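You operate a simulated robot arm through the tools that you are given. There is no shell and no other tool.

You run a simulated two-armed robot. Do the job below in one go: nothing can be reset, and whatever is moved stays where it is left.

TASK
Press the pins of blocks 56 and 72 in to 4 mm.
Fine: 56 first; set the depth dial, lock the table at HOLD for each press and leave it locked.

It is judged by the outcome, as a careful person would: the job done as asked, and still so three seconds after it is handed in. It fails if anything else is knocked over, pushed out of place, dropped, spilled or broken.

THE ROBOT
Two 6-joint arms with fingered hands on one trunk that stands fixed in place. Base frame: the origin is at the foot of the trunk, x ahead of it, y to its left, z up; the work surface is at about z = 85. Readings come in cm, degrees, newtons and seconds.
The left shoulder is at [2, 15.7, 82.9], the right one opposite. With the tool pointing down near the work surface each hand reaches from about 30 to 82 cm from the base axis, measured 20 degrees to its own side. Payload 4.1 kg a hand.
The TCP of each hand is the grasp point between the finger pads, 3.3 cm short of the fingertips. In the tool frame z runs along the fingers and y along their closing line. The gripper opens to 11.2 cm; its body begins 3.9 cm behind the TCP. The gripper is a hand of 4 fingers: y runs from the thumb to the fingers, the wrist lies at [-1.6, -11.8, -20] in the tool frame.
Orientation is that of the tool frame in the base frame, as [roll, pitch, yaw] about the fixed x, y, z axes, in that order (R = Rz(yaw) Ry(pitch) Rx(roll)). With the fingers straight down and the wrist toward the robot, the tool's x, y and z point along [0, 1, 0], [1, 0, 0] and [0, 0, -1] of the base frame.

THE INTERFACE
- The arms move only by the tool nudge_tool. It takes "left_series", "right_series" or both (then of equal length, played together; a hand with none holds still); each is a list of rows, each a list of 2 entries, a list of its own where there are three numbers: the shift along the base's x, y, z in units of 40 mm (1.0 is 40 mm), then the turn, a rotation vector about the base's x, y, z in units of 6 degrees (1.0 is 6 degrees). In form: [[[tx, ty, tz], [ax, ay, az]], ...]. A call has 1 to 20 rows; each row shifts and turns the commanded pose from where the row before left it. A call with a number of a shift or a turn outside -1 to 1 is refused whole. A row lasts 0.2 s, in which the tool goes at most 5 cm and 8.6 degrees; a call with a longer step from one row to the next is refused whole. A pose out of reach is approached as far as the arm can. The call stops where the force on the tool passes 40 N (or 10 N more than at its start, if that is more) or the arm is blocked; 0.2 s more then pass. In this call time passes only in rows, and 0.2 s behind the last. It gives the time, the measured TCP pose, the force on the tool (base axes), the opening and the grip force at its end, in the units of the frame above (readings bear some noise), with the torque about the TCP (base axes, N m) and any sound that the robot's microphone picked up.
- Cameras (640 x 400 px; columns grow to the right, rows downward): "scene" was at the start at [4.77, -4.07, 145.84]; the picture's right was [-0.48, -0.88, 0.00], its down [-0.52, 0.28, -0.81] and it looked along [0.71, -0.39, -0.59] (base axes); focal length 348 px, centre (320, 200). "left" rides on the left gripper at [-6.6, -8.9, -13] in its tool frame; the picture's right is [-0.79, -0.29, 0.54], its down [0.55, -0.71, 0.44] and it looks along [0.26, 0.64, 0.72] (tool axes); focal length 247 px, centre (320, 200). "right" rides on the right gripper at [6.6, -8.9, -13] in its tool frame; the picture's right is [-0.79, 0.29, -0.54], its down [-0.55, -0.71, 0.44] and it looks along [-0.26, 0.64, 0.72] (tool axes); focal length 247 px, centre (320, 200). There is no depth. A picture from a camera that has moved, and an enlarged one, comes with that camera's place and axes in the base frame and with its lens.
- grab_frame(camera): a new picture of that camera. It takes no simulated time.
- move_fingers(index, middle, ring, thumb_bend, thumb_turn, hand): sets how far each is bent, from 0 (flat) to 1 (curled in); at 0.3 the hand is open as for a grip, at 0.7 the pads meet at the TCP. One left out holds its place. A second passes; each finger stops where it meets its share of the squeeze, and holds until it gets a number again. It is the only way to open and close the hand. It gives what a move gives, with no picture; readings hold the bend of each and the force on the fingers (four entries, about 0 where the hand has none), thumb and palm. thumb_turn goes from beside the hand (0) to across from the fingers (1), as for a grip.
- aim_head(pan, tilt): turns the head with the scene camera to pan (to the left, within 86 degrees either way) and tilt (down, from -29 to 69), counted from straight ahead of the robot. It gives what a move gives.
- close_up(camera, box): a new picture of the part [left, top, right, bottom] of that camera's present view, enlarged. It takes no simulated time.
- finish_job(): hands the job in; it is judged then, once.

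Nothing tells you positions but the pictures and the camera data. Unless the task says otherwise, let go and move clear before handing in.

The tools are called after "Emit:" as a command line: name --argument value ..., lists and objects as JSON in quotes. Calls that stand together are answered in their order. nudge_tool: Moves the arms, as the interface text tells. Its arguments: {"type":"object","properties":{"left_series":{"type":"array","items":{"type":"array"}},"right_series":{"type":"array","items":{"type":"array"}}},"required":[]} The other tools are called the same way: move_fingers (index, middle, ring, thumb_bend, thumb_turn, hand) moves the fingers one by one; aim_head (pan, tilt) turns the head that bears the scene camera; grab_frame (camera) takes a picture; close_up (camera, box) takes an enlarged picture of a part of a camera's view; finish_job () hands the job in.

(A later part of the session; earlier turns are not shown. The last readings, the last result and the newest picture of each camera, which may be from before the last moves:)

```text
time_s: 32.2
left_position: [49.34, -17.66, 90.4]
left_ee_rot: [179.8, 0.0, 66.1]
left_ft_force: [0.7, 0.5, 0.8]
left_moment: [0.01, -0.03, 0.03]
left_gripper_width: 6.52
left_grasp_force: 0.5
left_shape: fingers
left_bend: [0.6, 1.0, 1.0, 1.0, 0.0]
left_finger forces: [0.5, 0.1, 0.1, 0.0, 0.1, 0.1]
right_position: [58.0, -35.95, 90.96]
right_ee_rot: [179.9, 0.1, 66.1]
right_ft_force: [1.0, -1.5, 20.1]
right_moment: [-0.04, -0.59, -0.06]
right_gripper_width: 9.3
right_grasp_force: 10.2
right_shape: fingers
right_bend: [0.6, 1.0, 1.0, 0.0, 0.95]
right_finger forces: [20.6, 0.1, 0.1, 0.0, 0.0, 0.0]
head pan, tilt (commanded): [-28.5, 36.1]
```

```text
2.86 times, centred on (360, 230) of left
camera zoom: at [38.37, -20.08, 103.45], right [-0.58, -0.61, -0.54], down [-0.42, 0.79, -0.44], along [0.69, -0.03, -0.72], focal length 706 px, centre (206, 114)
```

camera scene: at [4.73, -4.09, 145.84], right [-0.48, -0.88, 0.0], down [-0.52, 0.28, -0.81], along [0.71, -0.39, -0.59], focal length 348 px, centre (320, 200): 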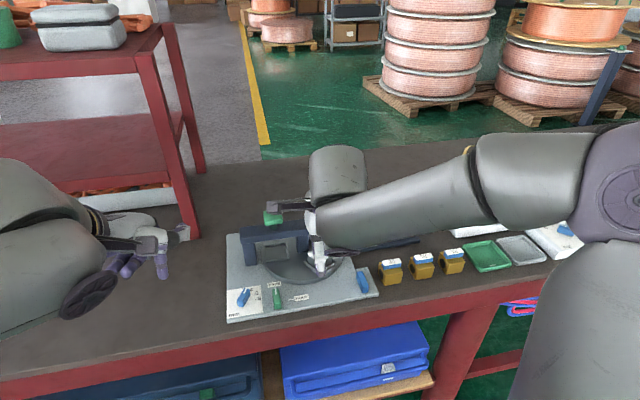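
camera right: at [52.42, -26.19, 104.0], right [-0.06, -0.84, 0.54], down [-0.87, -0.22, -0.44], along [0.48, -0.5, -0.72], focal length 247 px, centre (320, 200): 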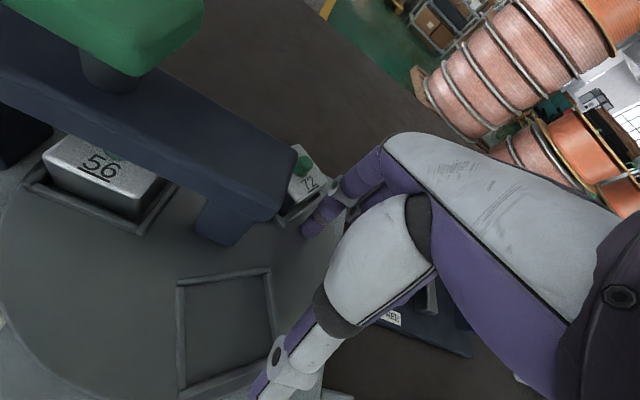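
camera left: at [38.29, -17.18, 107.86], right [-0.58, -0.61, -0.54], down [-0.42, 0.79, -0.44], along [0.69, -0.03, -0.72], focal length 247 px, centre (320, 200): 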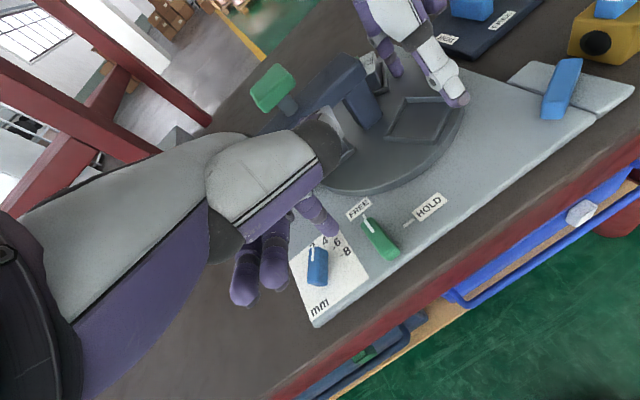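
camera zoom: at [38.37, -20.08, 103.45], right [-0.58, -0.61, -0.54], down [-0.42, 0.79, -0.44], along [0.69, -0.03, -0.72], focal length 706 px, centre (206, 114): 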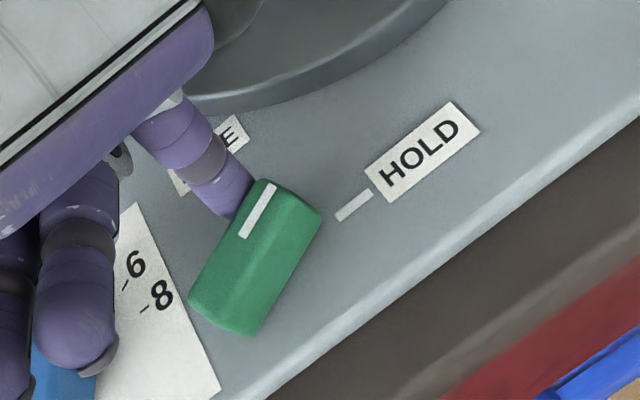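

The lever has turned about halfway. I'll continue around the arc to HOLD.

Emit:
nudge_tool --left_series '[[[-0.0625, -0.1225, 0], [0, 0, 0]], [[-0.0925, -0.1, 0], [0, 0, 0]], [[0, 0, 0], [0, 0, 0]]]'

Emit:
close_up --camera "left" --box '[260, 160, 460, 300]'

```text
time_s: 33.0
left_position: [48.58, -18.64, 90.54]
left_ee_rot: [179.9, 0.0, 66.0]
left_ft_force: [1.1, -0.1, -0.1]
left_moment: [0.04, -0.03, 0.01]
left_gripper_width: 6.49
left_grasp_force: 0.0
left_shape: fingers
left_bend: [0.59, 1.0, 1.0, 1.0, 0.0]
left_finger forces: [0.9, 0.1, 0.0, 0.0, 0.0, 0.0]
right_position: [57.97, -35.89, 90.87]
right_ee_rot: [179.9, -0.1, 66.0]
right_ft_force: [1.1, -1.5, 20.5]
right_moment: [-0.02, -0.61, -0.06]
right_gripper_width: 9.3
right_grasp_force: 10.8
right_shape: fingers
right_bend: [0.6, 1.0, 1.0, 0.0, 0.95]
right_finger forces: [20.9, 0.0, 0.0, 0.0, 0.1, 0.0]
head pan, tilt (commanded): [-28.5, 36.1]
```

```text
2.86 times, centred on (360, 230) of left
camera zoom: at [37.64, -20.97, 103.53], right [-0.58, -0.61, -0.54], down [-0.43, 0.79, -0.44], along [0.69, -0.03, -0.72], focal length 706 px, centre (206, 114)
```

zoom: 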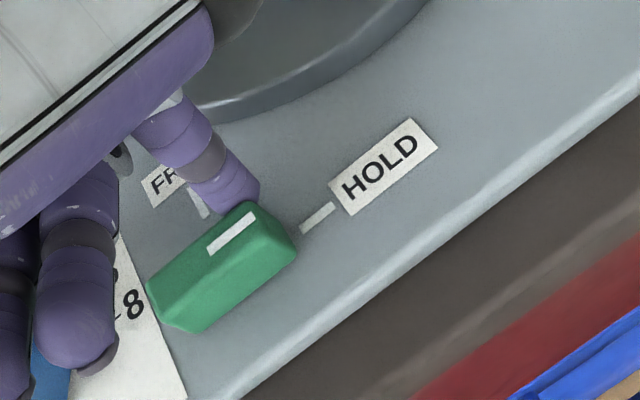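

The lever lies within about a degree of the HOLD tick. I'll give it one tiny extra nudge, back away, and check it and the table.

Emit:
nudge_tool --left_series '[[[-0.025, -0.008, 0], [0, 0, 0]], [[0, 0, 0], [0, 0, 0]]]'

Emit:
close_up --camera "left" --box '[260, 160, 460, 300]'

```text
time_s: 33.6
left_position: [48.58, -18.64, 90.51]
left_ee_rot: [179.9, 0.0, 66.1]
left_ft_force: [1.5, -0.1, 0.0]
left_moment: [0.0, -0.06, 0.02]
left_gripper_width: 6.49
left_grasp_force: 0.9
left_shape: fingers
left_bend: [0.59, 1.0, 1.0, 1.0, 0.0]
left_finger forces: [1.4, 0.0, 0.0, 0.0, 0.0, 0.0]
right_position: [57.97, -35.79, 90.95]
right_ee_rot: [179.8, 0.0, 66.1]
right_ft_force: [0.9, -2.7, 21.9]
right_moment: [-0.06, -0.6, -0.1]
right_gripper_width: 9.27
right_grasp_force: 10.6
right_shape: fingers
right_bend: [0.6, 1.0, 1.0, 0.0, 0.95]
right_finger forces: [21.1, 0.1, 0.0, 0.1, 0.0, 0.1]
head pan, tilt (commanded): [-28.5, 36.1]
```

```text
2.86 times, centred on (360, 230) of left
camera zoom: at [37.55, -21.0, 103.51], right [-0.58, -0.61, -0.54], down [-0.42, 0.79, -0.44], along [0.69, -0.03, -0.72], focal length 706 px, centre (206, 114)
```

zoom: 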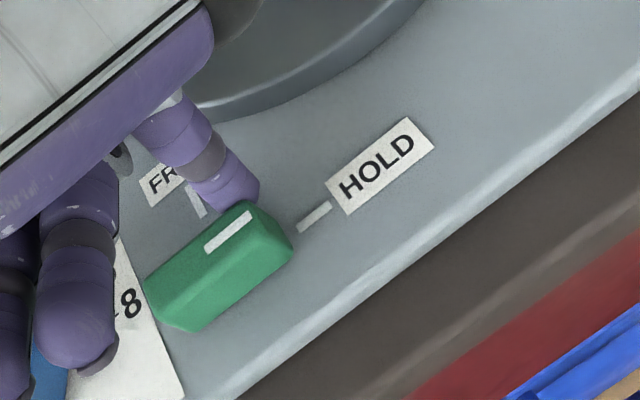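

The lever is at HOLD. I'll retreat the left hand sideways and then up, and lift the right finger off the disc, then check whether the table stayed put.

Emit:
nudge_tool --left_series '[[[0.25, 0.05, 0], [0, 0, 0]], [[0, 0.5, 0.15], [0, 0, 0]], [[0, 0.5, 0.4], [0, 0, 0]], [[-0.1, 0.8, 0.5], [0, 0, 0]], [[-0.2, 0.9, 0.4], [0, 0, 0]], [[-0.3, 0.9, 0.3], [0, 0, 0]], [[-0.2, 0.6, 0.7], [0, 0, 0]], [[-0.1, 0.5, 0.8], [0, 0, 0]], [[0, 0, 0], [0, 0, 0]]]' --right_series '[[[0, 0, 0], [0, 0, 0]], [[0, 0, 0.05], [0, 0, 0]], [[0, 0, 0.1], [0, 0, 0]], [[0, 0, 0.3], [0, 0, 0]], [[0, 0, 0.5], [0, 0, 0]], [[0, 0, 0.6], [0, 0, 0]], [[0, 0, 0.6], [0, 0, 0]], [[0, 0, 0.6], [0, 0, 0]], [[0, 0, 0], [0, 0, 0]]]'

Emit:
close_up --camera "scene" --box '[295, 212, 345, 282]'

Emit:
close_up --camera "scene" --box '[215, 195, 395, 325]'

Emit:
close_up --camera "left" --box '[340, 20, 540, 160]'

```text
time_s: 35.6
left_position: [46.2, 0.16, 103.55]
left_ee_rot: [179.9, 0.0, 66.1]
left_ft_force: [0.3, 0.1, 0.1]
left_moment: [0.0, 0.01, -0.01]
left_gripper_width: 6.5
left_grasp_force: 0.1
left_shape: fingers
left_bend: [0.6, 1.0, 1.0, 1.0, 0.0]
left_finger forces: [0.1, 0.0, 0.0, 0.0, 0.0, 0.0]
right_position: [58.25, -36.03, 101.79]
right_ee_rot: [180.0, 0.0, 66.1]
right_ft_force: [0.0, -0.8, 0.8]
right_moment: [-0.01, 0.01, 0.01]
right_gripper_width: 9.42
right_grasp_force: 0.1
right_shape: fingers
right_bend: [0.6, 1.0, 1.0, 0.0, 0.95]
right_finger forces: [0.2, 0.0, 0.0, 0.0, 0.1, 0.0]
head pan, tilt (commanded): [-28.5, 36.1]
```

```text
5.71 times, centred on (320, 247) of scene
camera zoom: at [4.78, -4.08, 145.84], right [-0.48, -0.88, 0.0], down [-0.52, 0.28, -0.81], along [0.71, -0.39, -0.59], focal length 1988 px, centre (320, -69)
```

zoom: 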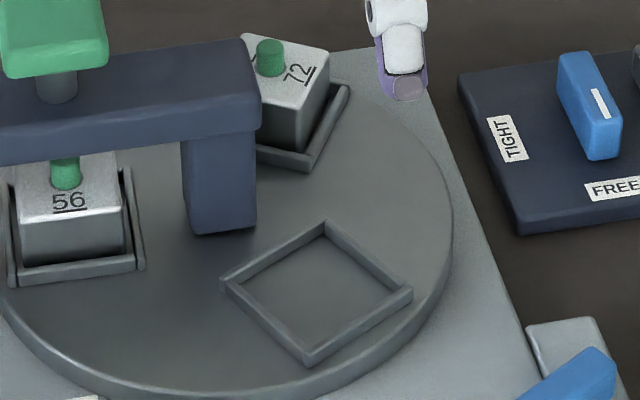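

```text
3.08 times, centred on (305, 260) of scene
camera zoom: at [4.78, -4.08, 145.84], right [-0.48, -0.88, 0.0], down [-0.52, 0.28, -0.81], along [0.71, -0.39, -0.59], focal length 1070 px, centre (366, 15)
```

zoom: 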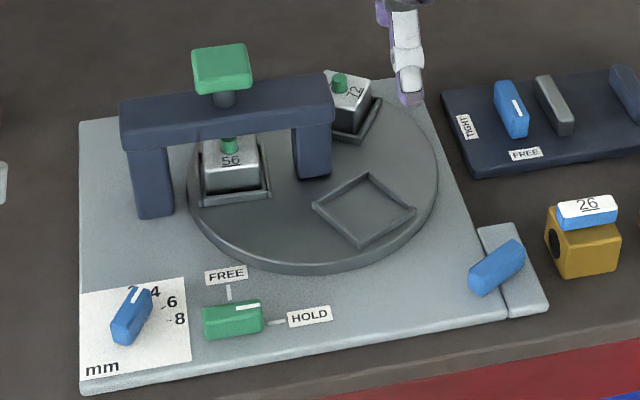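

```text
2.86 times, centred on (440, 90) of left
camera zoom: at [35.35, -2.19, 116.64], right [-0.58, -0.61, -0.54], down [-0.42, 0.79, -0.44], along [0.69, -0.03, -0.72], focal length 706 px, centre (-23, 514)
```

zoom: 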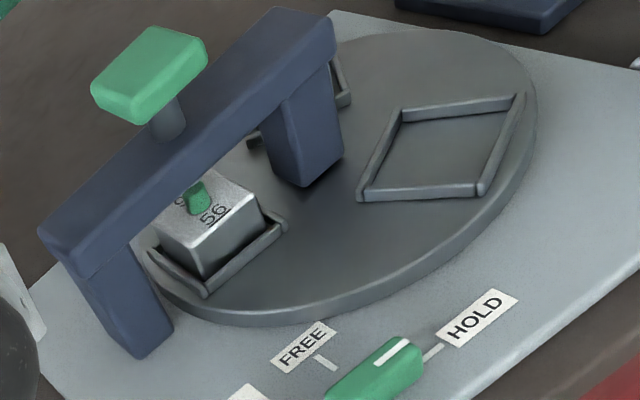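

The table stayed aligned and the lever is at HOLD. Block 56's pin sits under the ram axis near [61.3, -23.1], within a few millimetres. Next I'll bring the right fingertip above the green press pad.

Emit:
nudge_tool --right_series '[[[0, 0, 0.65], [0, 0, 0]], [[0, 0.4, 0.65], [0, 0, 0]], [[0.05, 0.9, 0], [0, 0, 0]], [[0.05, 0.9, 0], [0, 0, 0]], [[0.07, 0.9, 0], [0, 0, 0]], [[0.07, 0.18, 0], [0, 0, 0]], [[0, 0, 0], [0, 0, 0]]]'

Emit:
grab_frame --camera "left"

Emit:
close_up --camera "scene" --box '[215, 150, 395, 290]'

Emit:
grab_frame --camera "right"

```text
time_s: 37.2
left_position: [46.24, 0.14, 103.68]
left_ee_rot: [179.9, 0.0, 66.1]
left_ft_force: [-0.1, -0.3, -0.3]
left_moment: [0.0, 0.02, -0.02]
left_gripper_width: 6.51
left_grasp_force: 0.1
left_shape: fingers
left_bend: [0.6, 1.0, 1.0, 1.0, 0.0]
left_finger forces: [0.0, 0.0, 0.1, 0.0, 0.0, 0.0]
right_position: [59.08, -22.63, 107.29]
right_ee_rot: [180.0, 0.0, 66.2]
right_ft_force: [-0.3, 0.2, 0.4]
right_moment: [-0.01, 0.02, -0.02]
right_gripper_width: 9.39
right_grasp_force: 0.1
right_shape: fingers
right_bend: [0.6, 1.0, 1.0, 0.0, 0.95]
right_finger forces: [0.1, 0.1, 0.1, 0.0, 0.0, 0.1]
head pan, tilt (commanded): [-28.5, 36.1]
```

```text
taken
camera left: at [35.36, -2.21, 116.61], right [-0.58, -0.61, -0.54], down [-0.43, 0.79, -0.44], along [0.69, -0.03, -0.72], focal length 247 px, centre (320, 200)
```

left: 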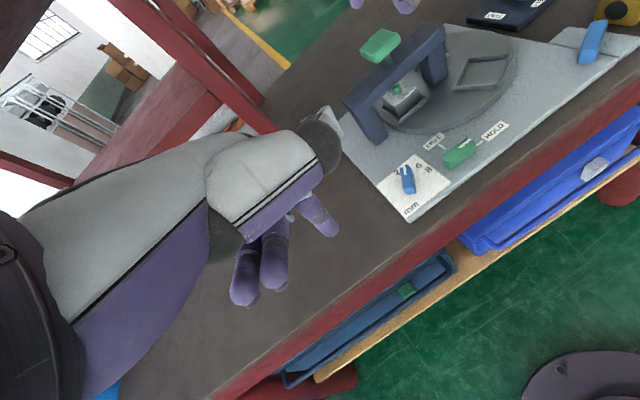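

```text
2.86 times, centred on (305, 220) of scene
camera zoom: at [4.77, -4.08, 145.84], right [-0.48, -0.88, 0.0], down [-0.52, 0.28, -0.81], along [0.71, -0.39, -0.59], focal length 994 px, centre (363, 143)
```

zoom: 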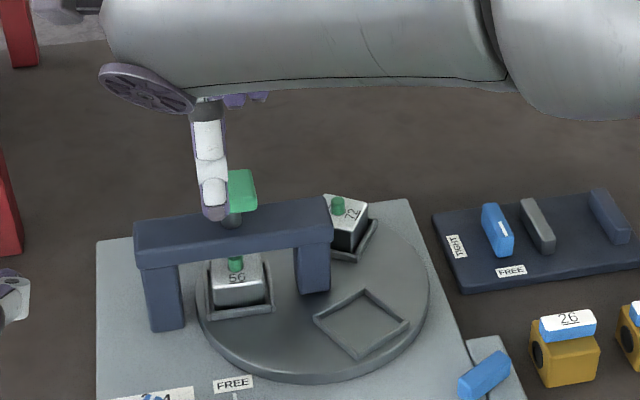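

```text
taken
camera right: at [53.41, -12.99, 120.31], right [-0.06, -0.84, 0.54], down [-0.87, -0.22, -0.44], along [0.48, -0.5, -0.72], focal length 247 px, centre (320, 200)
```

right: 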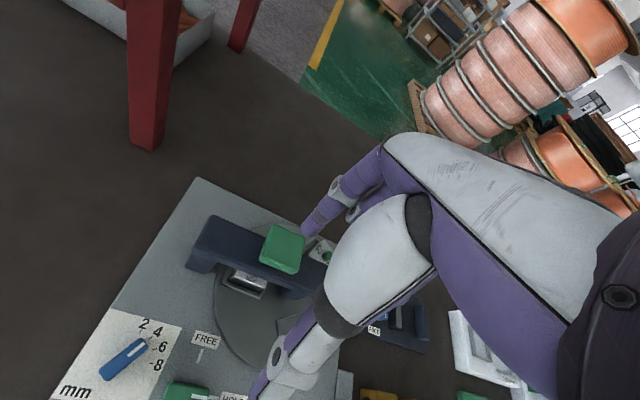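

The right fingertip is about 5 cm above the pad, centred on it within a few millimetres. I'll descend and then press gently in small steps.

Emit:
nudge_tool --right_series '[[[0.05, 0, -0.4], [0, 0, 0]], [[0, 0, -0.4], [0, 0, 0]], [[0, 0, -0.2], [0, 0, 0]], [[0, 0, 0], [0, 0, 0]]]'

Emit:
close_up --camera "left" --box '[340, 0, 540, 140]'

Emit:
close_up --camera "right" --box '[200, 160, 360, 300]'

```text
time_s: 38.2
left_position: [46.4, 0.29, 103.62]
left_ee_rot: [179.9, -0.1, 66.1]
left_ft_force: [0.1, 0.5, 0.0]
left_moment: [0.02, 0.01, 0.02]
left_gripper_width: 6.52
left_grasp_force: 0.0
left_shape: fingers
left_bend: [0.6, 1.0, 1.0, 1.0, 0.0]
left_finger forces: [0.0, 0.0, 0.0, 0.0, 0.1, 0.0]
right_position: [59.15, -22.68, 103.15]
right_ee_rot: [179.9, 0.0, 66.1]
right_ft_force: [-0.4, 0.2, 0.2]
right_moment: [-0.02, -0.01, 0.0]
right_gripper_width: 9.38
right_grasp_force: 0.1
right_shape: fingers
right_bend: [0.6, 1.0, 1.0, 0.0, 0.95]
right_finger forces: [0.0, 0.0, 0.1, 0.0, 0.0, 0.0]
head pan, tilt (commanded): [-28.5, 36.1]
```

```text
2.86 times, centred on (440, 70) of left
camera zoom: at [35.36, -2.2, 116.61], right [-0.58, -0.61, -0.54], down [-0.43, 0.79, -0.44], along [0.69, -0.03, -0.72], focal length 706 px, centre (-23, 571)
```

zoom: 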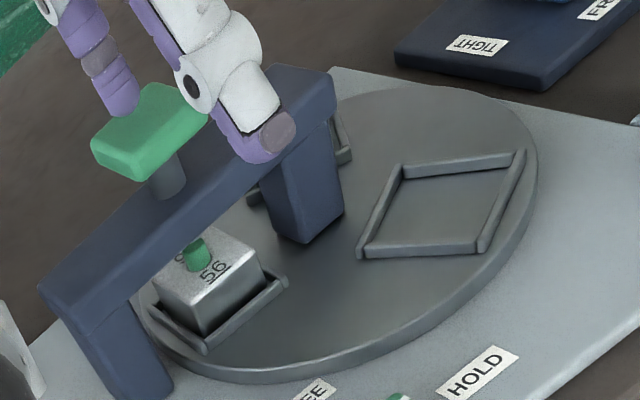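

```text
2.86 times, centred on (280, 230) of right
camera zoom: at [53.59, -13.06, 116.25], right [-0.06, -0.84, 0.54], down [-0.87, -0.22, -0.44], along [0.48, -0.5, -0.72], focal length 706 px, centre (434, 114)
```

zoom: 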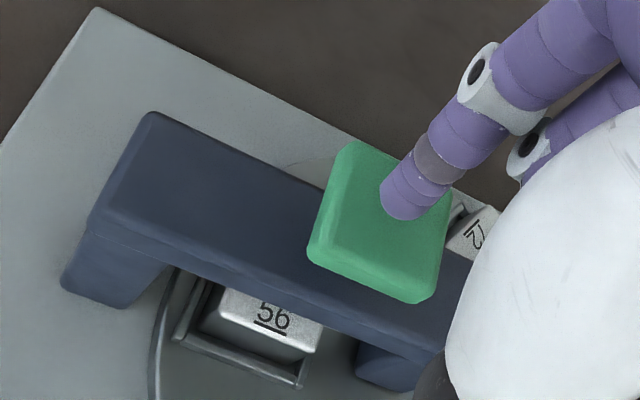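

The fingertip is just above the pad and near its centre. I'll press down in 2 mm rows while monitoring the force.

Emit:
nudge_tool --right_series '[[[-0.05, 0, -0.05], [0, 0, 0]], [[0, 0, -0.05], [0, 0, 0]], [[0, 0, -0.05], [0, 0, 0]], [[0, 0, -0.05], [0, 0, 0]], [[0, 0, 0], [0, 0, 0]]]'

Emit:
nudge_tool --right_series '[[[0, 0, -0.05], [0, 0, 0]], [[0, 0, -0.05], [0, 0, 0]], [[0, 0, 0], [0, 0, 0]]]'

Emit:
close_up --camera "left" --box '[340, 0, 540, 140]'

```text
time_s: 39.4
left_position: [46.33, 0.22, 103.7]
left_ee_rot: [179.8, 0.0, 66.1]
left_ft_force: [0.2, 0.3, 1.0]
left_moment: [0.0, 0.02, 0.0]
left_gripper_width: 6.53
left_grasp_force: 0.0
left_shape: fingers
left_bend: [0.6, 1.0, 1.0, 1.0, 0.0]
left_finger forces: [0.1, 0.0, 0.0, 0.0, 0.1, 0.0]
right_position: [58.99, -22.69, 102.26]
right_ee_rot: [180.0, 0.0, 66.1]
right_ft_force: [-0.1, -0.1, 0.7]
right_moment: [0.0, -0.02, -0.03]
right_gripper_width: 9.4
right_grasp_force: 0.8
right_shape: fingers
right_bend: [0.6, 1.0, 1.0, 0.0, 0.95]
right_finger forces: [0.9, 0.1, 0.0, 0.0, 0.0, 0.1]
head pan, tilt (commanded): [-28.5, 36.1]
```

```text
time_s: 40.2
left_position: [46.22, 0.2, 103.6]
left_ee_rot: [179.9, -0.1, 66.1]
left_ft_force: [-0.4, -0.3, -0.4]
left_moment: [0.01, 0.0, -0.03]
left_gripper_width: 6.56
left_grasp_force: 0.1
left_shape: fingers
left_bend: [0.6, 1.0, 1.0, 1.0, 0.0]
left_finger forces: [0.0, 0.1, 0.0, 0.1, 0.1, 0.0]
right_position: [59.11, -22.77, 101.8]
right_ee_rot: [-180.0, -0.1, 66.1]
right_ft_force: [-0.3, -0.4, 1.4]
right_moment: [-0.03, -0.04, -0.03]
right_gripper_width: 9.35
right_grasp_force: 0.7
right_shape: fingers
right_bend: [0.6, 1.0, 1.0, 0.0, 0.95]
right_finger forces: [1.4, 0.1, 0.0, 0.0, 0.0, 0.0]
head pan, tilt (commanded): [-28.5, 36.1]
```

```text
2.86 times, centred on (440, 70) of left
camera zoom: at [35.36, -2.2, 116.61], right [-0.58, -0.61, -0.54], down [-0.42, 0.79, -0.44], along [0.69, -0.03, -0.72], focal length 706 px, centre (-23, 571)
```

zoom: 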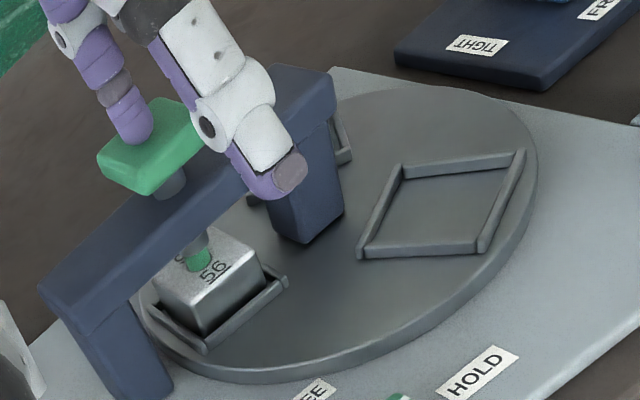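

The ram tip has come down right above the pin and looks aligned with it. I'll keep pressing step by step.

Emit:
nudge_tool --right_series '[[[0, 0, -0.05], [0, 0, 0]], [[0, 0, -0.05], [0, 0, 0]], [[0, 0, 0], [0, 0, 0]]]'

Emit:
close_up --camera "left" --box '[370, 50, 470, 120]'

```text
time_s: 41.0
left_position: [46.19, 0.28, 103.53]
left_ee_rot: [179.8, -0.1, 66.2]
left_ft_force: [-0.2, -0.2, -0.7]
left_moment: [0.01, 0.0, 0.01]
left_gripper_width: 6.53
left_grasp_force: 0.0
left_shape: fingers
left_bend: [0.6, 1.0, 1.0, 1.0, 0.0]
left_finger forces: [0.0, 0.1, 0.1, 0.0, 0.0, 0.0]
right_position: [59.01, -22.65, 101.57]
right_ee_rot: [179.9, -0.1, 66.2]
right_ft_force: [1.8, 1.8, 7.2]
right_moment: [0.12, -0.27, 0.06]
right_gripper_width: 9.31
right_grasp_force: 4.3
right_shape: fingers
right_bend: [0.6, 1.0, 1.0, 0.0, 0.95]
right_finger forces: [7.6, 0.0, 0.0, 0.0, 0.0, 0.0]
head pan, tilt (commanded): [-28.5, 36.1]
heard: click
```

```text
5.71 times, centred on (420, 85) of left
camera zoom: at [35.35, -2.19, 116.61], right [-0.58, -0.61, -0.54], down [-0.43, 0.79, -0.44], along [0.69, -0.03, -0.72], focal length 1411 px, centre (-251, 857)
```

zoom: 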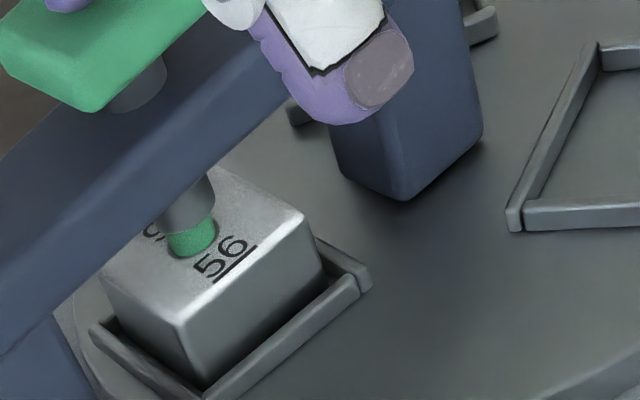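

I heard a click and the force rose to about 7 N, so the ram has probably reached its depth stop. One more millimetre will show whether it is really bottomed.

Emit:
nudge_tool --right_series '[[[0, 0, -0.03], [0, 0, 0]], [[0, 0, 0], [0, 0, 0]]]'

Emit:
close_up --camera "left" --box '[370, 50, 470, 120]'

```text
time_s: 41.6
left_position: [46.26, 0.28, 103.62]
left_ee_rot: [179.9, 0.0, 66.1]
left_ft_force: [0.3, 0.0, 0.5]
left_moment: [0.03, -0.01, -0.01]
left_gripper_width: 6.54
left_grasp_force: 0.0
left_shape: fingers
left_bend: [0.6, 1.0, 1.0, 1.0, 0.0]
left_finger forces: [0.0, 0.1, 0.0, 0.0, 0.0, 0.1]
right_position: [59.05, -22.75, 101.45]
right_ee_rot: [-180.0, 0.1, 66.1]
right_ft_force: [1.3, 1.3, 6.7]
right_moment: [0.09, -0.25, 0.05]
right_gripper_width: 9.33
right_grasp_force: 3.2
right_shape: fingers
right_bend: [0.6, 1.0, 1.0, 0.0, 0.95]
right_finger forces: [6.3, 0.1, 0.1, 0.0, 0.1, 0.0]
head pan, tilt (commanded): [-28.5, 36.1]
```

```text
5.71 times, centred on (420, 85) of left
camera zoom: at [35.35, -2.19, 116.61], right [-0.58, -0.61, -0.54], down [-0.42, 0.79, -0.44], along [0.69, -0.03, -0.72], focal length 1411 px, centre (-251, 857)
```

zoom: 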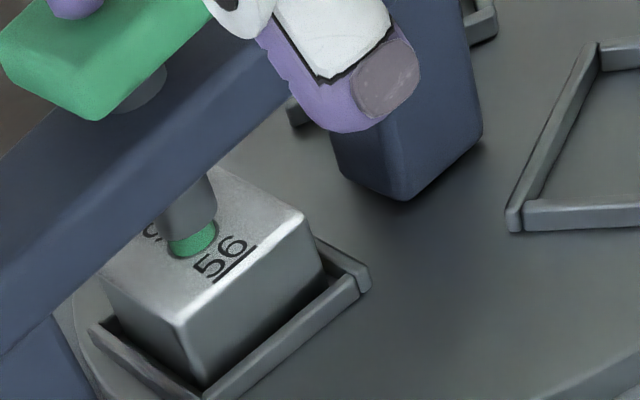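

The ram and pin are still moving at a steady 6–7 N, so the stop hasn't been reached and the click was the start of the press. I'll keep pressing in 1 mm steps until the force climbs sharply.

Emit:
nudge_tool --right_series '[[[0, 0, -0.03], [0, 0, 0]], [[0, 0, 0], [0, 0, 0]]]'

Emit:
close_up --camera "left" --box '[370, 50, 470, 120]'

```text
time_s: 42.2
left_position: [46.34, 0.17, 103.57]
left_ee_rot: [179.9, 0.0, 66.1]
left_ft_force: [-0.3, 0.1, -0.3]
left_moment: [0.0, -0.02, -0.02]
left_gripper_width: 6.5
left_grasp_force: 0.1
left_shape: fingers
left_bend: [0.6, 1.0, 1.0, 1.0, 0.0]
left_finger forces: [0.0, 0.0, 0.1, 0.0, 0.0, 0.1]
right_position: [59.07, -22.71, 101.43]
right_ee_rot: [179.9, -0.1, 66.1]
right_ft_force: [1.3, 0.9, 13.0]
right_moment: [0.08, -0.38, 0.04]
right_gripper_width: 9.31
right_grasp_force: 6.5
right_shape: fingers
right_bend: [0.61, 1.0, 1.0, 0.0, 0.95]
right_finger forces: [12.4, 0.0, 0.0, 0.0, 0.1, 0.0]
head pan, tilt (commanded): [-28.5, 36.1]
```

```text
5.71 times, centred on (420, 85) of left
camera zoom: at [35.34, -2.19, 116.62], right [-0.58, -0.61, -0.54], down [-0.42, 0.79, -0.44], along [0.69, -0.03, -0.72], focal length 1411 px, centre (-251, 857)
```

zoom: 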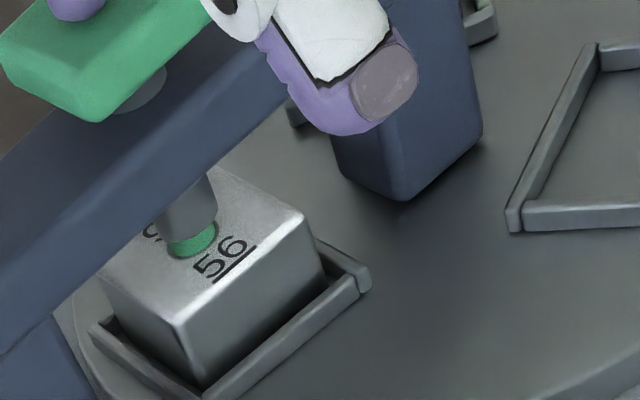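

The force rose to 13 N with almost no travel, which suggests the stop. I'll do one more small step to confirm.

Emit:
nudge_tool --right_series '[[[0, 0, -0.03], [0, 0, 0]], [[0, 0, 0], [0, 0, 0]]]'

Emit:
close_up --camera "left" --box '[370, 50, 470, 120]'

```text
time_s: 42.8
left_position: [46.32, 0.15, 103.63]
left_ee_rot: [179.9, 0.0, 66.1]
left_ft_force: [-0.3, -0.3, -0.9]
left_moment: [0.01, 0.02, 0.01]
left_gripper_width: 6.52
left_grasp_force: 0.0
left_shape: fingers
left_bend: [0.6, 1.0, 1.0, 1.0, 0.0]
left_finger forces: [0.1, 0.0, 0.0, 0.1, 0.0, 0.1]
right_position: [58.99, -22.74, 101.28]
right_ee_rot: [179.8, -0.2, 66.2]
right_ft_force: [3.0, 3.7, 23.9]
right_moment: [0.14, -0.8, 0.07]
right_gripper_width: 9.32
right_grasp_force: 11.5
right_shape: fingers
right_bend: [0.6, 1.0, 1.0, 0.0, 0.95]
right_finger forces: [23.8, 0.0, 0.0, 0.1, 0.0, 0.1]
head pan, tilt (commanded): [-28.5, 36.1]
```

```text
5.71 times, centred on (420, 85) of left
camera zoom: at [35.32, -2.17, 116.62], right [-0.58, -0.61, -0.54], down [-0.42, 0.79, -0.44], along [0.69, -0.03, -0.72], focal length 1411 px, centre (-251, 857)
```

zoom: 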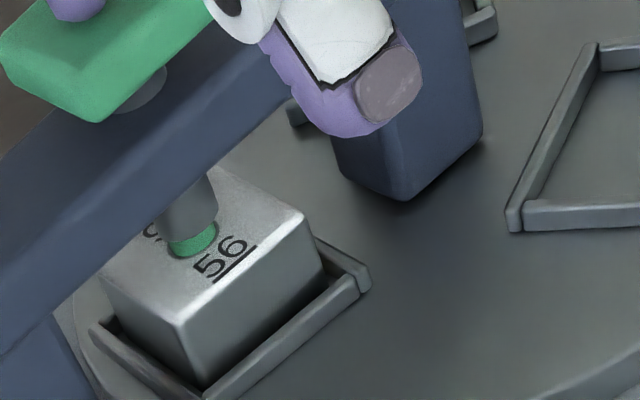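

At 24 N the ram no longer moves, so it is bottomed on the dial's stop. I'll release slowly and inspect pin 56.

Emit:
nudge_tool --right_series '[[[0, 0, 0.1], [0, 0, 0]], [[0, 0, 0.2], [0, 0, 0]], [[0, 0, 0.4], [0, 0, 0]], [[0, 0, 0.6], [0, 0, 0]], [[0, 0, 0.4], [0, 0, 0]], [[0, 0, 0], [0, 0, 0]]]'

Emit:
close_up --camera "left" --box '[370, 50, 470, 120]'

Emit:
close_up --camera "scene" --box '[245, 200, 345, 270]'

Emit:
close_up --camera "right" --box '[200, 160, 360, 300]'

```text
time_s: 44.2
left_position: [46.29, 0.19, 103.56]
left_ee_rot: [180.0, -0.1, 66.0]
left_ft_force: [-0.7, 0.4, 0.5]
left_moment: [-0.03, 0.01, 0.01]
left_gripper_width: 6.5
left_grasp_force: 0.1
left_shape: fingers
left_bend: [0.6, 1.0, 1.0, 1.0, 0.0]
left_finger forces: [0.1, 0.0, 0.0, 0.0, 0.0, 0.0]
right_position: [58.93, -22.79, 107.9]
right_ee_rot: [-180.0, 0.0, 66.2]
right_ft_force: [-0.1, 0.3, -0.1]
right_moment: [-0.02, 0.0, 0.0]
right_gripper_width: 9.35
right_grasp_force: 0.1
right_shape: fingers
right_bend: [0.6, 1.0, 1.0, 0.0, 0.95]
right_finger forces: [0.0, 0.0, 0.1, 0.0, 0.0, 0.0]
head pan, tilt (commanded): [-28.5, 36.1]
```

```text
5.71 times, centred on (420, 85) of left
camera zoom: at [35.37, -2.2, 116.61], right [-0.58, -0.61, -0.54], down [-0.43, 0.79, -0.44], along [0.69, -0.03, -0.72], focal length 1411 px, centre (-251, 857)
```

zoom: 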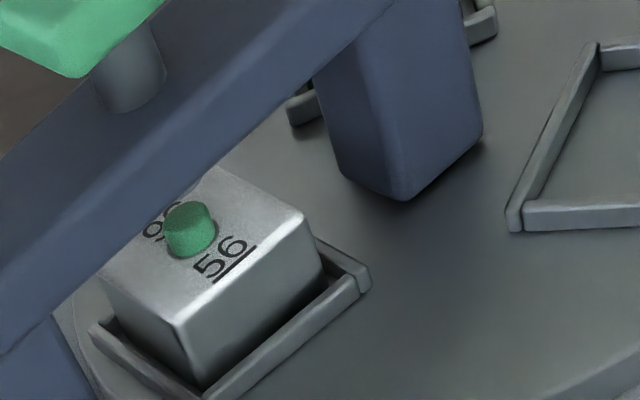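

```text
5.71 times, centred on (295, 235) of scene
camera zoom: at [4.78, -4.07, 145.84], right [-0.48, -0.88, 0.0], down [-0.52, 0.28, -0.81], along [0.71, -0.39, -0.59], focal length 1988 px, centre (463, 0)
```

zoom: 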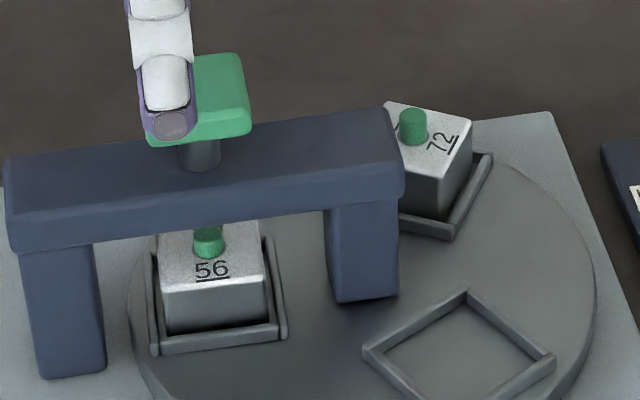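

```text
2.86 times, centred on (280, 230) of right
camera zoom: at [53.41, -13.03, 120.91], right [-0.06, -0.84, 0.54], down [-0.87, -0.22, -0.44], along [0.48, -0.5, -0.72], focal length 706 px, centre (434, 114)
```

zoom: 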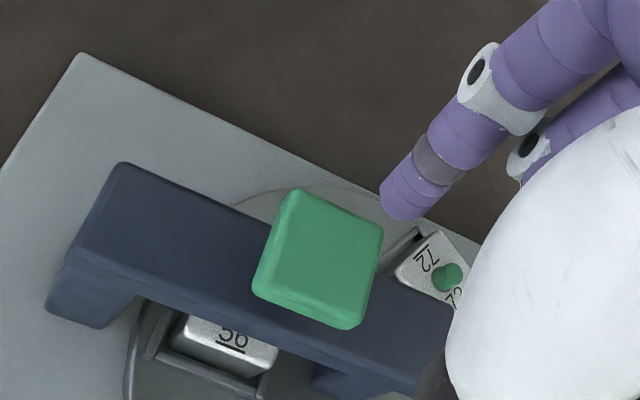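

Pin 56 now stands visibly lower and the ram has sprung back. Next I'll move the right hand aside and bring the left index back beside the lever to unlock the table.

Emit:
nudge_tool --left_series '[[[0.1, -0.3, -0.7], [0, 0, 0]], [[0.1, -0.5, -0.7], [0, 0, 0]], [[0.15, -0.7, -0.5], [0, 0, 0]], [[0.15, -0.8, -0.25], [0, 0, 0]], [[0.15, -0.9, 0], [0, 0, 0]], [[0.1, -0.55, 0], [0, 0, 0]], [[0, 0, 0], [0, 0, 0]]]' --right_series '[[[0, -0.7, 0], [0, 0, 0]], [[0, -0.7, 0], [0, 0, 0]], [[0, -0.7, 0], [0, 0, 0]], [[0, -0.7, 0], [0, 0, 0]], [[0, -0.7, 0], [0, 0, 0]], [[0, -0.7, 0], [0, 0, 0]], [[0, 0, 0], [0, 0, 0]]]'

Emit:
close_up --camera "left" --box '[260, 160, 460, 300]'

Emit:
close_up --camera "scene" --box '[180, 180, 400, 330]'

Emit:
close_up --camera "right" --box '[40, 100, 300, 340]'

```text
time_s: 45.8
left_position: [49.07, -14.48, 95.14]
left_ee_rot: [179.9, 0.1, 66.1]
left_ft_force: [0.0, -0.7, 0.0]
left_moment: [-0.01, 0.04, 0.0]
left_gripper_width: 6.51
left_grasp_force: 0.2
left_shape: fingers
left_bend: [0.6, 1.0, 1.0, 1.0, 0.0]
left_finger forces: [0.0, 0.0, 0.0, 0.0, 0.1, 0.0]
right_position: [59.05, -39.7, 107.92]
right_ee_rot: [180.0, 0.0, 66.2]
right_ft_force: [-0.4, 0.7, 0.0]
right_moment: [0.01, -0.02, -0.02]
right_gripper_width: 9.37
right_grasp_force: 0.1
right_shape: fingers
right_bend: [0.6, 1.0, 1.0, 0.0, 0.95]
right_finger forces: [0.0, 0.0, 0.0, 0.1, 0.0, 0.0]
head pan, tilt (commanded): [-28.5, 36.1]
```

```text
2.86 times, centred on (360, 230) of left
camera zoom: at [38.21, -16.85, 108.19], right [-0.58, -0.61, -0.54], down [-0.43, 0.79, -0.44], along [0.69, -0.03, -0.72], focal length 706 px, centre (206, 114)
```

zoom: 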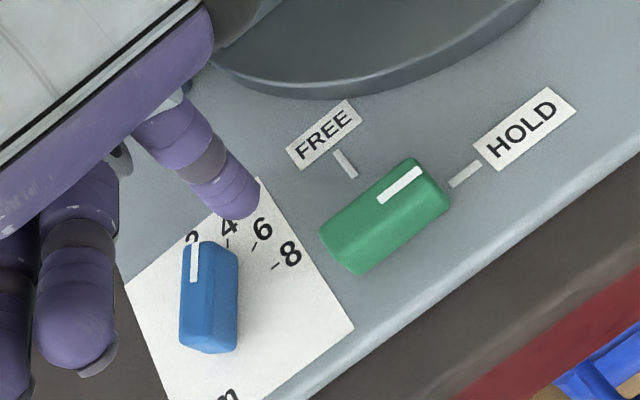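

```text
2.67 times, centred on (290, 255) of scene
camera zoom: at [4.77, -4.06, 145.84], right [-0.48, -0.88, 0.0], down [-0.52, 0.28, -0.81], along [0.71, -0.39, -0.59], focal length 928 px, centre (400, 53)
```

zoom: 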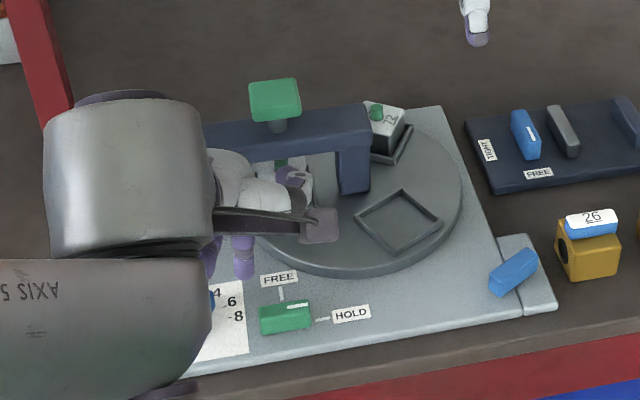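

```text
1.67 times, centred on (170, 220) of right
camera zoom: at [53.42, -30.0, 121.05], right [-0.06, -0.84, 0.54], down [-0.87, -0.22, -0.44], along [0.48, -0.5, -0.72], focal length 412 px, centre (570, 167)
```

zoom: 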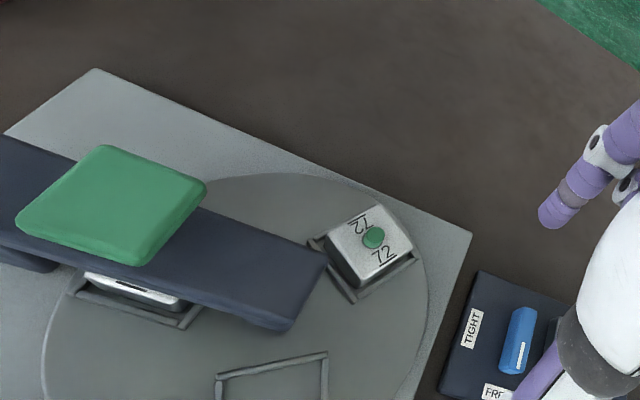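

The lever is at HOLD, with its tail end near [49.2, -16.2]. I'll lower the left fingertip on the far side of the tail, then push the tail toward the robot to swing the pointer back to FREE.

Emit:
nudge_tool --left_series '[[[0.2, -0.2, 0], [0, 0, 0]], [[0, 0, -0.5], [0, 0, 0]], [[0, 0, -0.5], [0, 0, 0]], [[0, 0, -0.17], [0, 0, 0]], [[0, 0, 0], [0, 0, 0]]]'

Emit:
close_up --camera "left" --box '[260, 160, 460, 300]'

```text
time_s: 47.0
left_position: [49.86, -15.53, 90.5]
left_ee_rot: [180.0, 0.0, 66.2]
left_ft_force: [-0.3, -0.5, 0.1]
left_moment: [0.02, -0.01, -0.01]
left_gripper_width: 6.53
left_grasp_force: 0.0
left_shape: fingers
left_bend: [0.6, 1.0, 1.0, 1.0, 0.0]
left_finger forces: [0.1, 0.1, 0.0, 0.0, 0.0, 0.1]
right_position: [58.98, -39.67, 107.98]
right_ee_rot: [179.9, 0.0, 66.0]
right_ft_force: [0.3, 0.9, -0.5]
right_moment: [0.03, 0.01, 0.03]
right_gripper_width: 9.37
right_grasp_force: 0.1
right_shape: fingers
right_bend: [0.6, 1.0, 1.0, 0.0, 0.95]
right_finger forces: [0.0, 0.1, 0.1, 0.1, 0.0, 0.1]
head pan, tilt (commanded): [-28.5, 36.1]
```

```text
2.86 times, centred on (360, 230) of left
camera zoom: at [38.93, -17.9, 103.49], right [-0.58, -0.61, -0.54], down [-0.43, 0.79, -0.44], along [0.69, -0.03, -0.72], focal length 706 px, centre (206, 114)
```

zoom: 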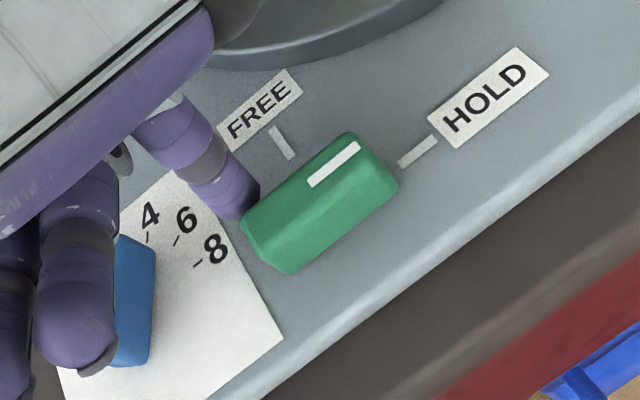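

The fingertip is on the far side of the lever's tail, right at its corner. I'll slide slightly inboard and push the tail around toward FREE.

Emit:
nudge_tool --left_series '[[[-0.03, -0.163, 0], [0, 0, 0]], [[-0.147, 0.102, 0], [0, 0, 0]], [[-0.088, 0.098, 0], [0, 0, 0]], [[-0.113, 0.07, 0], [0, 0, 0]], [[-0.125, 0.04, 0], [0, 0, 0]], [[0, 0, 0], [0, 0, 0]]]'

Emit:
close_up --camera "left" --box '[260, 160, 460, 300]'

```text
time_s: 48.4
left_position: [47.92, -14.74, 90.38]
left_ee_rot: [179.9, -0.1, 66.2]
left_ft_force: [1.7, -0.3, 0.1]
left_moment: [0.02, -0.04, 0.02]
left_gripper_width: 6.47
left_grasp_force: 0.4
left_shape: fingers
left_bend: [0.59, 1.0, 1.0, 1.0, 0.0]
left_finger forces: [0.8, 0.0, 0.1, 0.0, 0.0, 0.0]
right_position: [58.92, -39.74, 107.99]
right_ee_rot: [-179.9, 0.0, 66.1]
right_ft_force: [-0.4, -0.1, -0.2]
right_moment: [0.02, -0.01, 0.01]
right_gripper_width: 9.35
right_grasp_force: 0.1
right_shape: fingers
right_bend: [0.6, 1.0, 1.0, 0.0, 0.95]
right_finger forces: [0.0, 0.1, 0.0, 0.0, 0.1, 0.0]
head pan, tilt (commanded): [-28.5, 36.1]
```

```text
2.86 times, centred on (360, 230) of left
camera zoom: at [36.99, -17.19, 103.32], right [-0.58, -0.61, -0.54], down [-0.43, 0.79, -0.44], along [0.69, -0.03, -0.72], focal length 706 px, centre (206, 114)
```

zoom: 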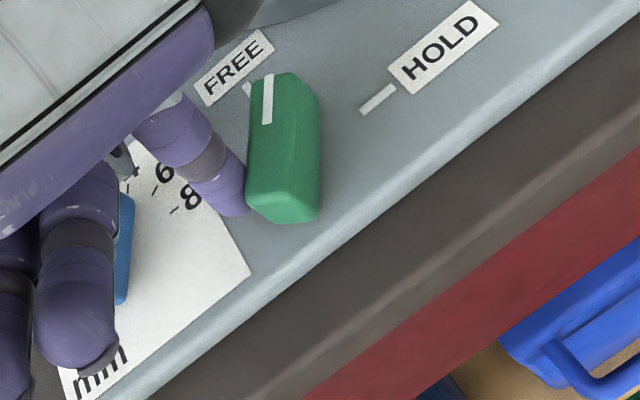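

The lever is about two-thirds of the way back to FREE. I'll continue.

Emit:
nudge_tool --left_series '[[[-0.133, 0.005, 0], [0, 0, 0]], [[-0.128, -0.028, 0], [0, 0, 0]], [[0, 0, 0], [0, 0, 0]]]'

Emit:
close_up --camera "left" --box '[260, 160, 460, 300]'

```text
time_s: 49.2
left_position: [46.81, -14.8, 90.31]
left_ee_rot: [-180.0, 0.0, 66.1]
left_ft_force: [1.1, 0.4, -0.4]
left_moment: [0.0, -0.04, 0.06]
left_gripper_width: 6.51
left_grasp_force: 0.3
left_shape: fingers
left_bend: [0.6, 1.0, 1.0, 1.0, 0.0]
left_finger forces: [0.6, 0.0, 0.0, 0.0, 0.1, 0.1]
right_position: [59.1, -39.71, 107.88]
right_ee_rot: [-180.0, 0.0, 66.1]
right_ft_force: [-0.3, 0.5, 0.0]
right_moment: [0.01, -0.02, 0.0]
right_gripper_width: 9.39
right_grasp_force: 0.0
right_shape: fingers
right_bend: [0.6, 1.0, 1.0, 0.0, 0.95]
right_finger forces: [0.1, 0.0, 0.0, 0.0, 0.0, 0.0]
head pan, tilt (commanded): [-28.5, 36.1]
```

```text
2.86 times, centred on (360, 230) of left
camera zoom: at [35.89, -17.24, 103.36], right [-0.58, -0.61, -0.54], down [-0.42, 0.79, -0.44], along [0.69, -0.03, -0.72], focal length 706 px, centre (206, 114)
```

zoom: 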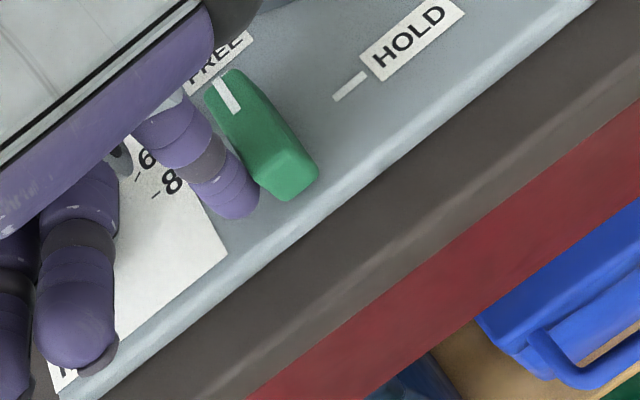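

The lever points at FREE again, at about -18°. I'll retreat the left hand, then bring the right hand, tilted as before, to the near side behind the now-empty nest.

Emit:
nudge_tool --left_series '[[[0, 0.2, 0], [0, 0, 0]], [[0, 0.3, 0.3], [0, 0, 0]], [[0, 0.6, 0.6], [0, 0, 0]], [[0, 0.8, 0.6], [0, 0, 0]], [[-0.1, 0.9, 0.6], [0, 0, 0]], [[-0.1, 0.9, 0.6], [0, 0, 0]], [[-0.1, 0.7, 0.6], [0, 0, 0]], [[0, 0, 0.6], [0, 0, 0]], [[0, 0, 0], [0, 0, 0]], [[0, 0, 0], [0, 0, 0]], [[0, 0, 0], [0, 0, 0]], [[0, 0, 0], [0, 0, 0]]]' --right_series '[[[0, 0, 0], [0, 0, 0]], [[0, 0, 0], [0, 0, 0]], [[0, 0, 0], [0, 0, 0]], [[0, 0, 0], [0, 0, 0]], [[0, 0, 0], [0, 0, 0]], [[-0.396, 0.596, -0.433], [-0.914, 0.405, 0]], [[-0.396, 0.596, -0.433], [-0.914, 0.405, 0]], [[-0.396, 0.596, -0.433], [0, 0, 0]], [[-0.396, 0.596, -0.433], [0, 0, 0]], [[-0.396, 0.596, -0.433], [0, 0, 0]], [[-0.396, 0.596, -0.433], [0, 0, 0]], [[0, 0, 0], [0, 0, 0]]]'

Emit:
close_up --camera "right" --box '[150, 80, 400, 300]'

Emit:
close_up --camera "left" --box '[340, 0, 640, 190]'

Emit:
close_up --camera "scene" --box '[215, 195, 395, 325]'

```text
time_s: 51.8
left_position: [45.38, 2.75, 105.41]
left_ee_rot: [179.9, 0.0, 66.0]
left_ft_force: [0.0, 0.4, 0.4]
left_moment: [-0.01, 0.03, 0.0]
left_gripper_width: 6.52
left_grasp_force: 0.1
left_shape: fingers
left_bend: [0.6, 1.0, 1.0, 1.0, 0.0]
left_finger forces: [0.0, 0.0, 0.0, 0.0, 0.0, 0.0]
right_position: [49.53, -25.13, 97.22]
right_ee_rot: [-180.0, 12.0, 66.1]
right_ft_force: [1.0, 0.2, 0.3]
right_moment: [0.01, 0.0, -0.05]
right_gripper_width: 9.36
right_grasp_force: 0.1
right_shape: fingers
right_bend: [0.6, 1.0, 1.0, 0.0, 0.95]
right_finger forces: [0.0, 0.0, 0.0, 0.0, 0.0, 0.0]
head pan, tilt (commanded): [-28.5, 36.1]
```

```text
1.82 times, centred on (275, 190) of right
camera zoom: at [44.92, -13.13, 108.65], right [-0.01, -0.72, 0.69], down [-0.91, -0.29, -0.31], along [0.43, -0.63, -0.65], focal length 449 px, centre (402, 218)
```

zoom: 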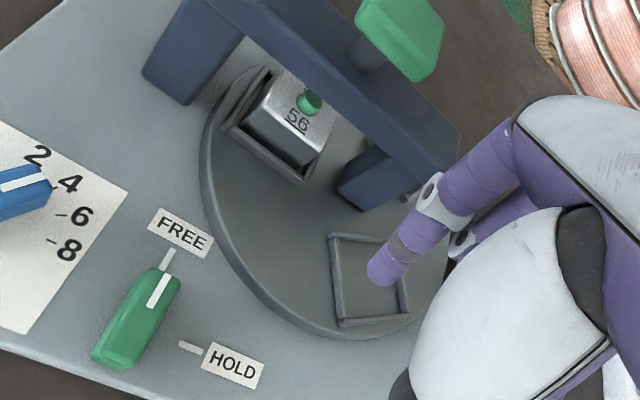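

```text
2.11 times, centred on (490, 95) of left
camera zoom: at [34.38, 0.35, 118.43], right [-0.58, -0.61, -0.54], down [-0.42, 0.79, -0.44], along [0.69, -0.03, -0.72], focal length 520 px, centre (-38, 421)
```

zoom: 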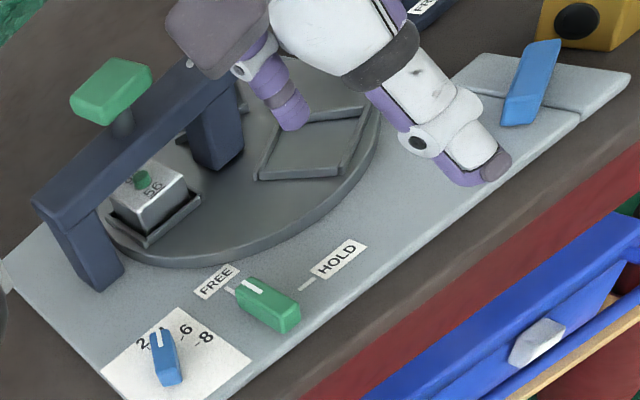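

```text
3.08 times, centred on (305, 260) of scene
camera zoom: at [4.77, -4.08, 145.84], right [-0.48, -0.88, 0.0], down [-0.52, 0.28, -0.81], along [0.71, -0.39, -0.59], focal length 1070 px, centre (366, 15)
```

zoom: 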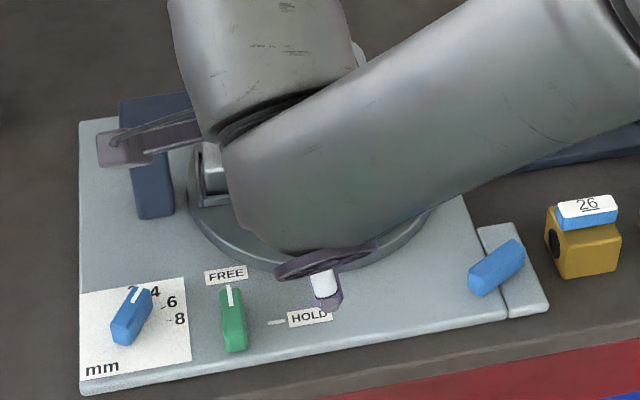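

The empty nest sits where block 72's nest was before, so the same sweep will work. I'll lower the right fingertip close to the disc, just behind the nest's clockwise wall.

Emit:
nudge_tool --right_series '[[[0, 0, -0.5], [0, 0, 0]], [[0, 0, -0.5], [0, 0, 0]], [[0, 0, -0.4], [0, 0, 0]], [[0, 0, -0.06], [0, 0, 0]], [[0, 0, 0], [0, 0, 0]]]'

Emit:
close_up --camera "right" --box '[250, 120, 400, 280]'

```text
time_s: 53.0
left_position: [45.28, 2.81, 105.34]
left_ee_rot: [179.9, 0.0, 66.1]
left_ft_force: [-0.4, 0.0, 0.8]
left_moment: [0.0, 0.0, 0.02]
left_gripper_width: 6.54
left_grasp_force: 0.1
left_shape: fingers
left_bend: [0.6, 1.0, 1.0, 1.0, 0.0]
left_finger forces: [0.0, 0.0, 0.0, 0.0, 0.0, 0.0]
right_position: [49.62, -25.22, 91.6]
right_ee_rot: [180.0, 12.0, 66.1]
right_ft_force: [0.4, 0.1, 0.4]
right_moment: [0.0, -0.02, 0.05]
right_gripper_width: 9.38
right_grasp_force: 0.0
right_shape: fingers
right_bend: [0.6, 1.0, 1.0, 0.0, 0.95]
right_finger forces: [0.0, 0.0, 0.1, 0.1, 0.0, 0.0]
head pan, tilt (commanded): [-28.5, 36.1]
```

```text
2.50 times, centred on (325, 200) of right
camera zoom: at [45.0, -13.2, 103.1], right [-0.01, -0.72, 0.69], down [-0.91, -0.29, -0.31], along [0.42, -0.63, -0.65], focal length 617 px, centre (308, 200)
```

zoom: 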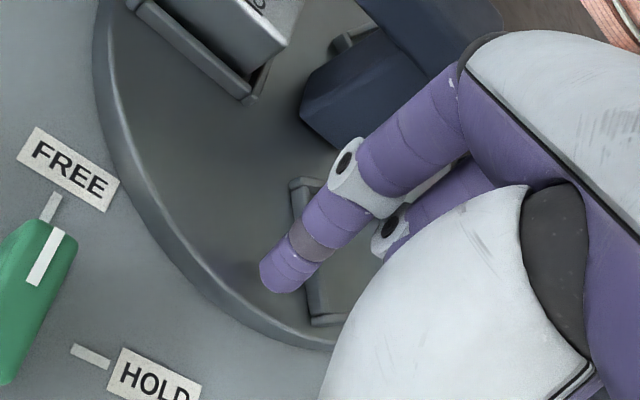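

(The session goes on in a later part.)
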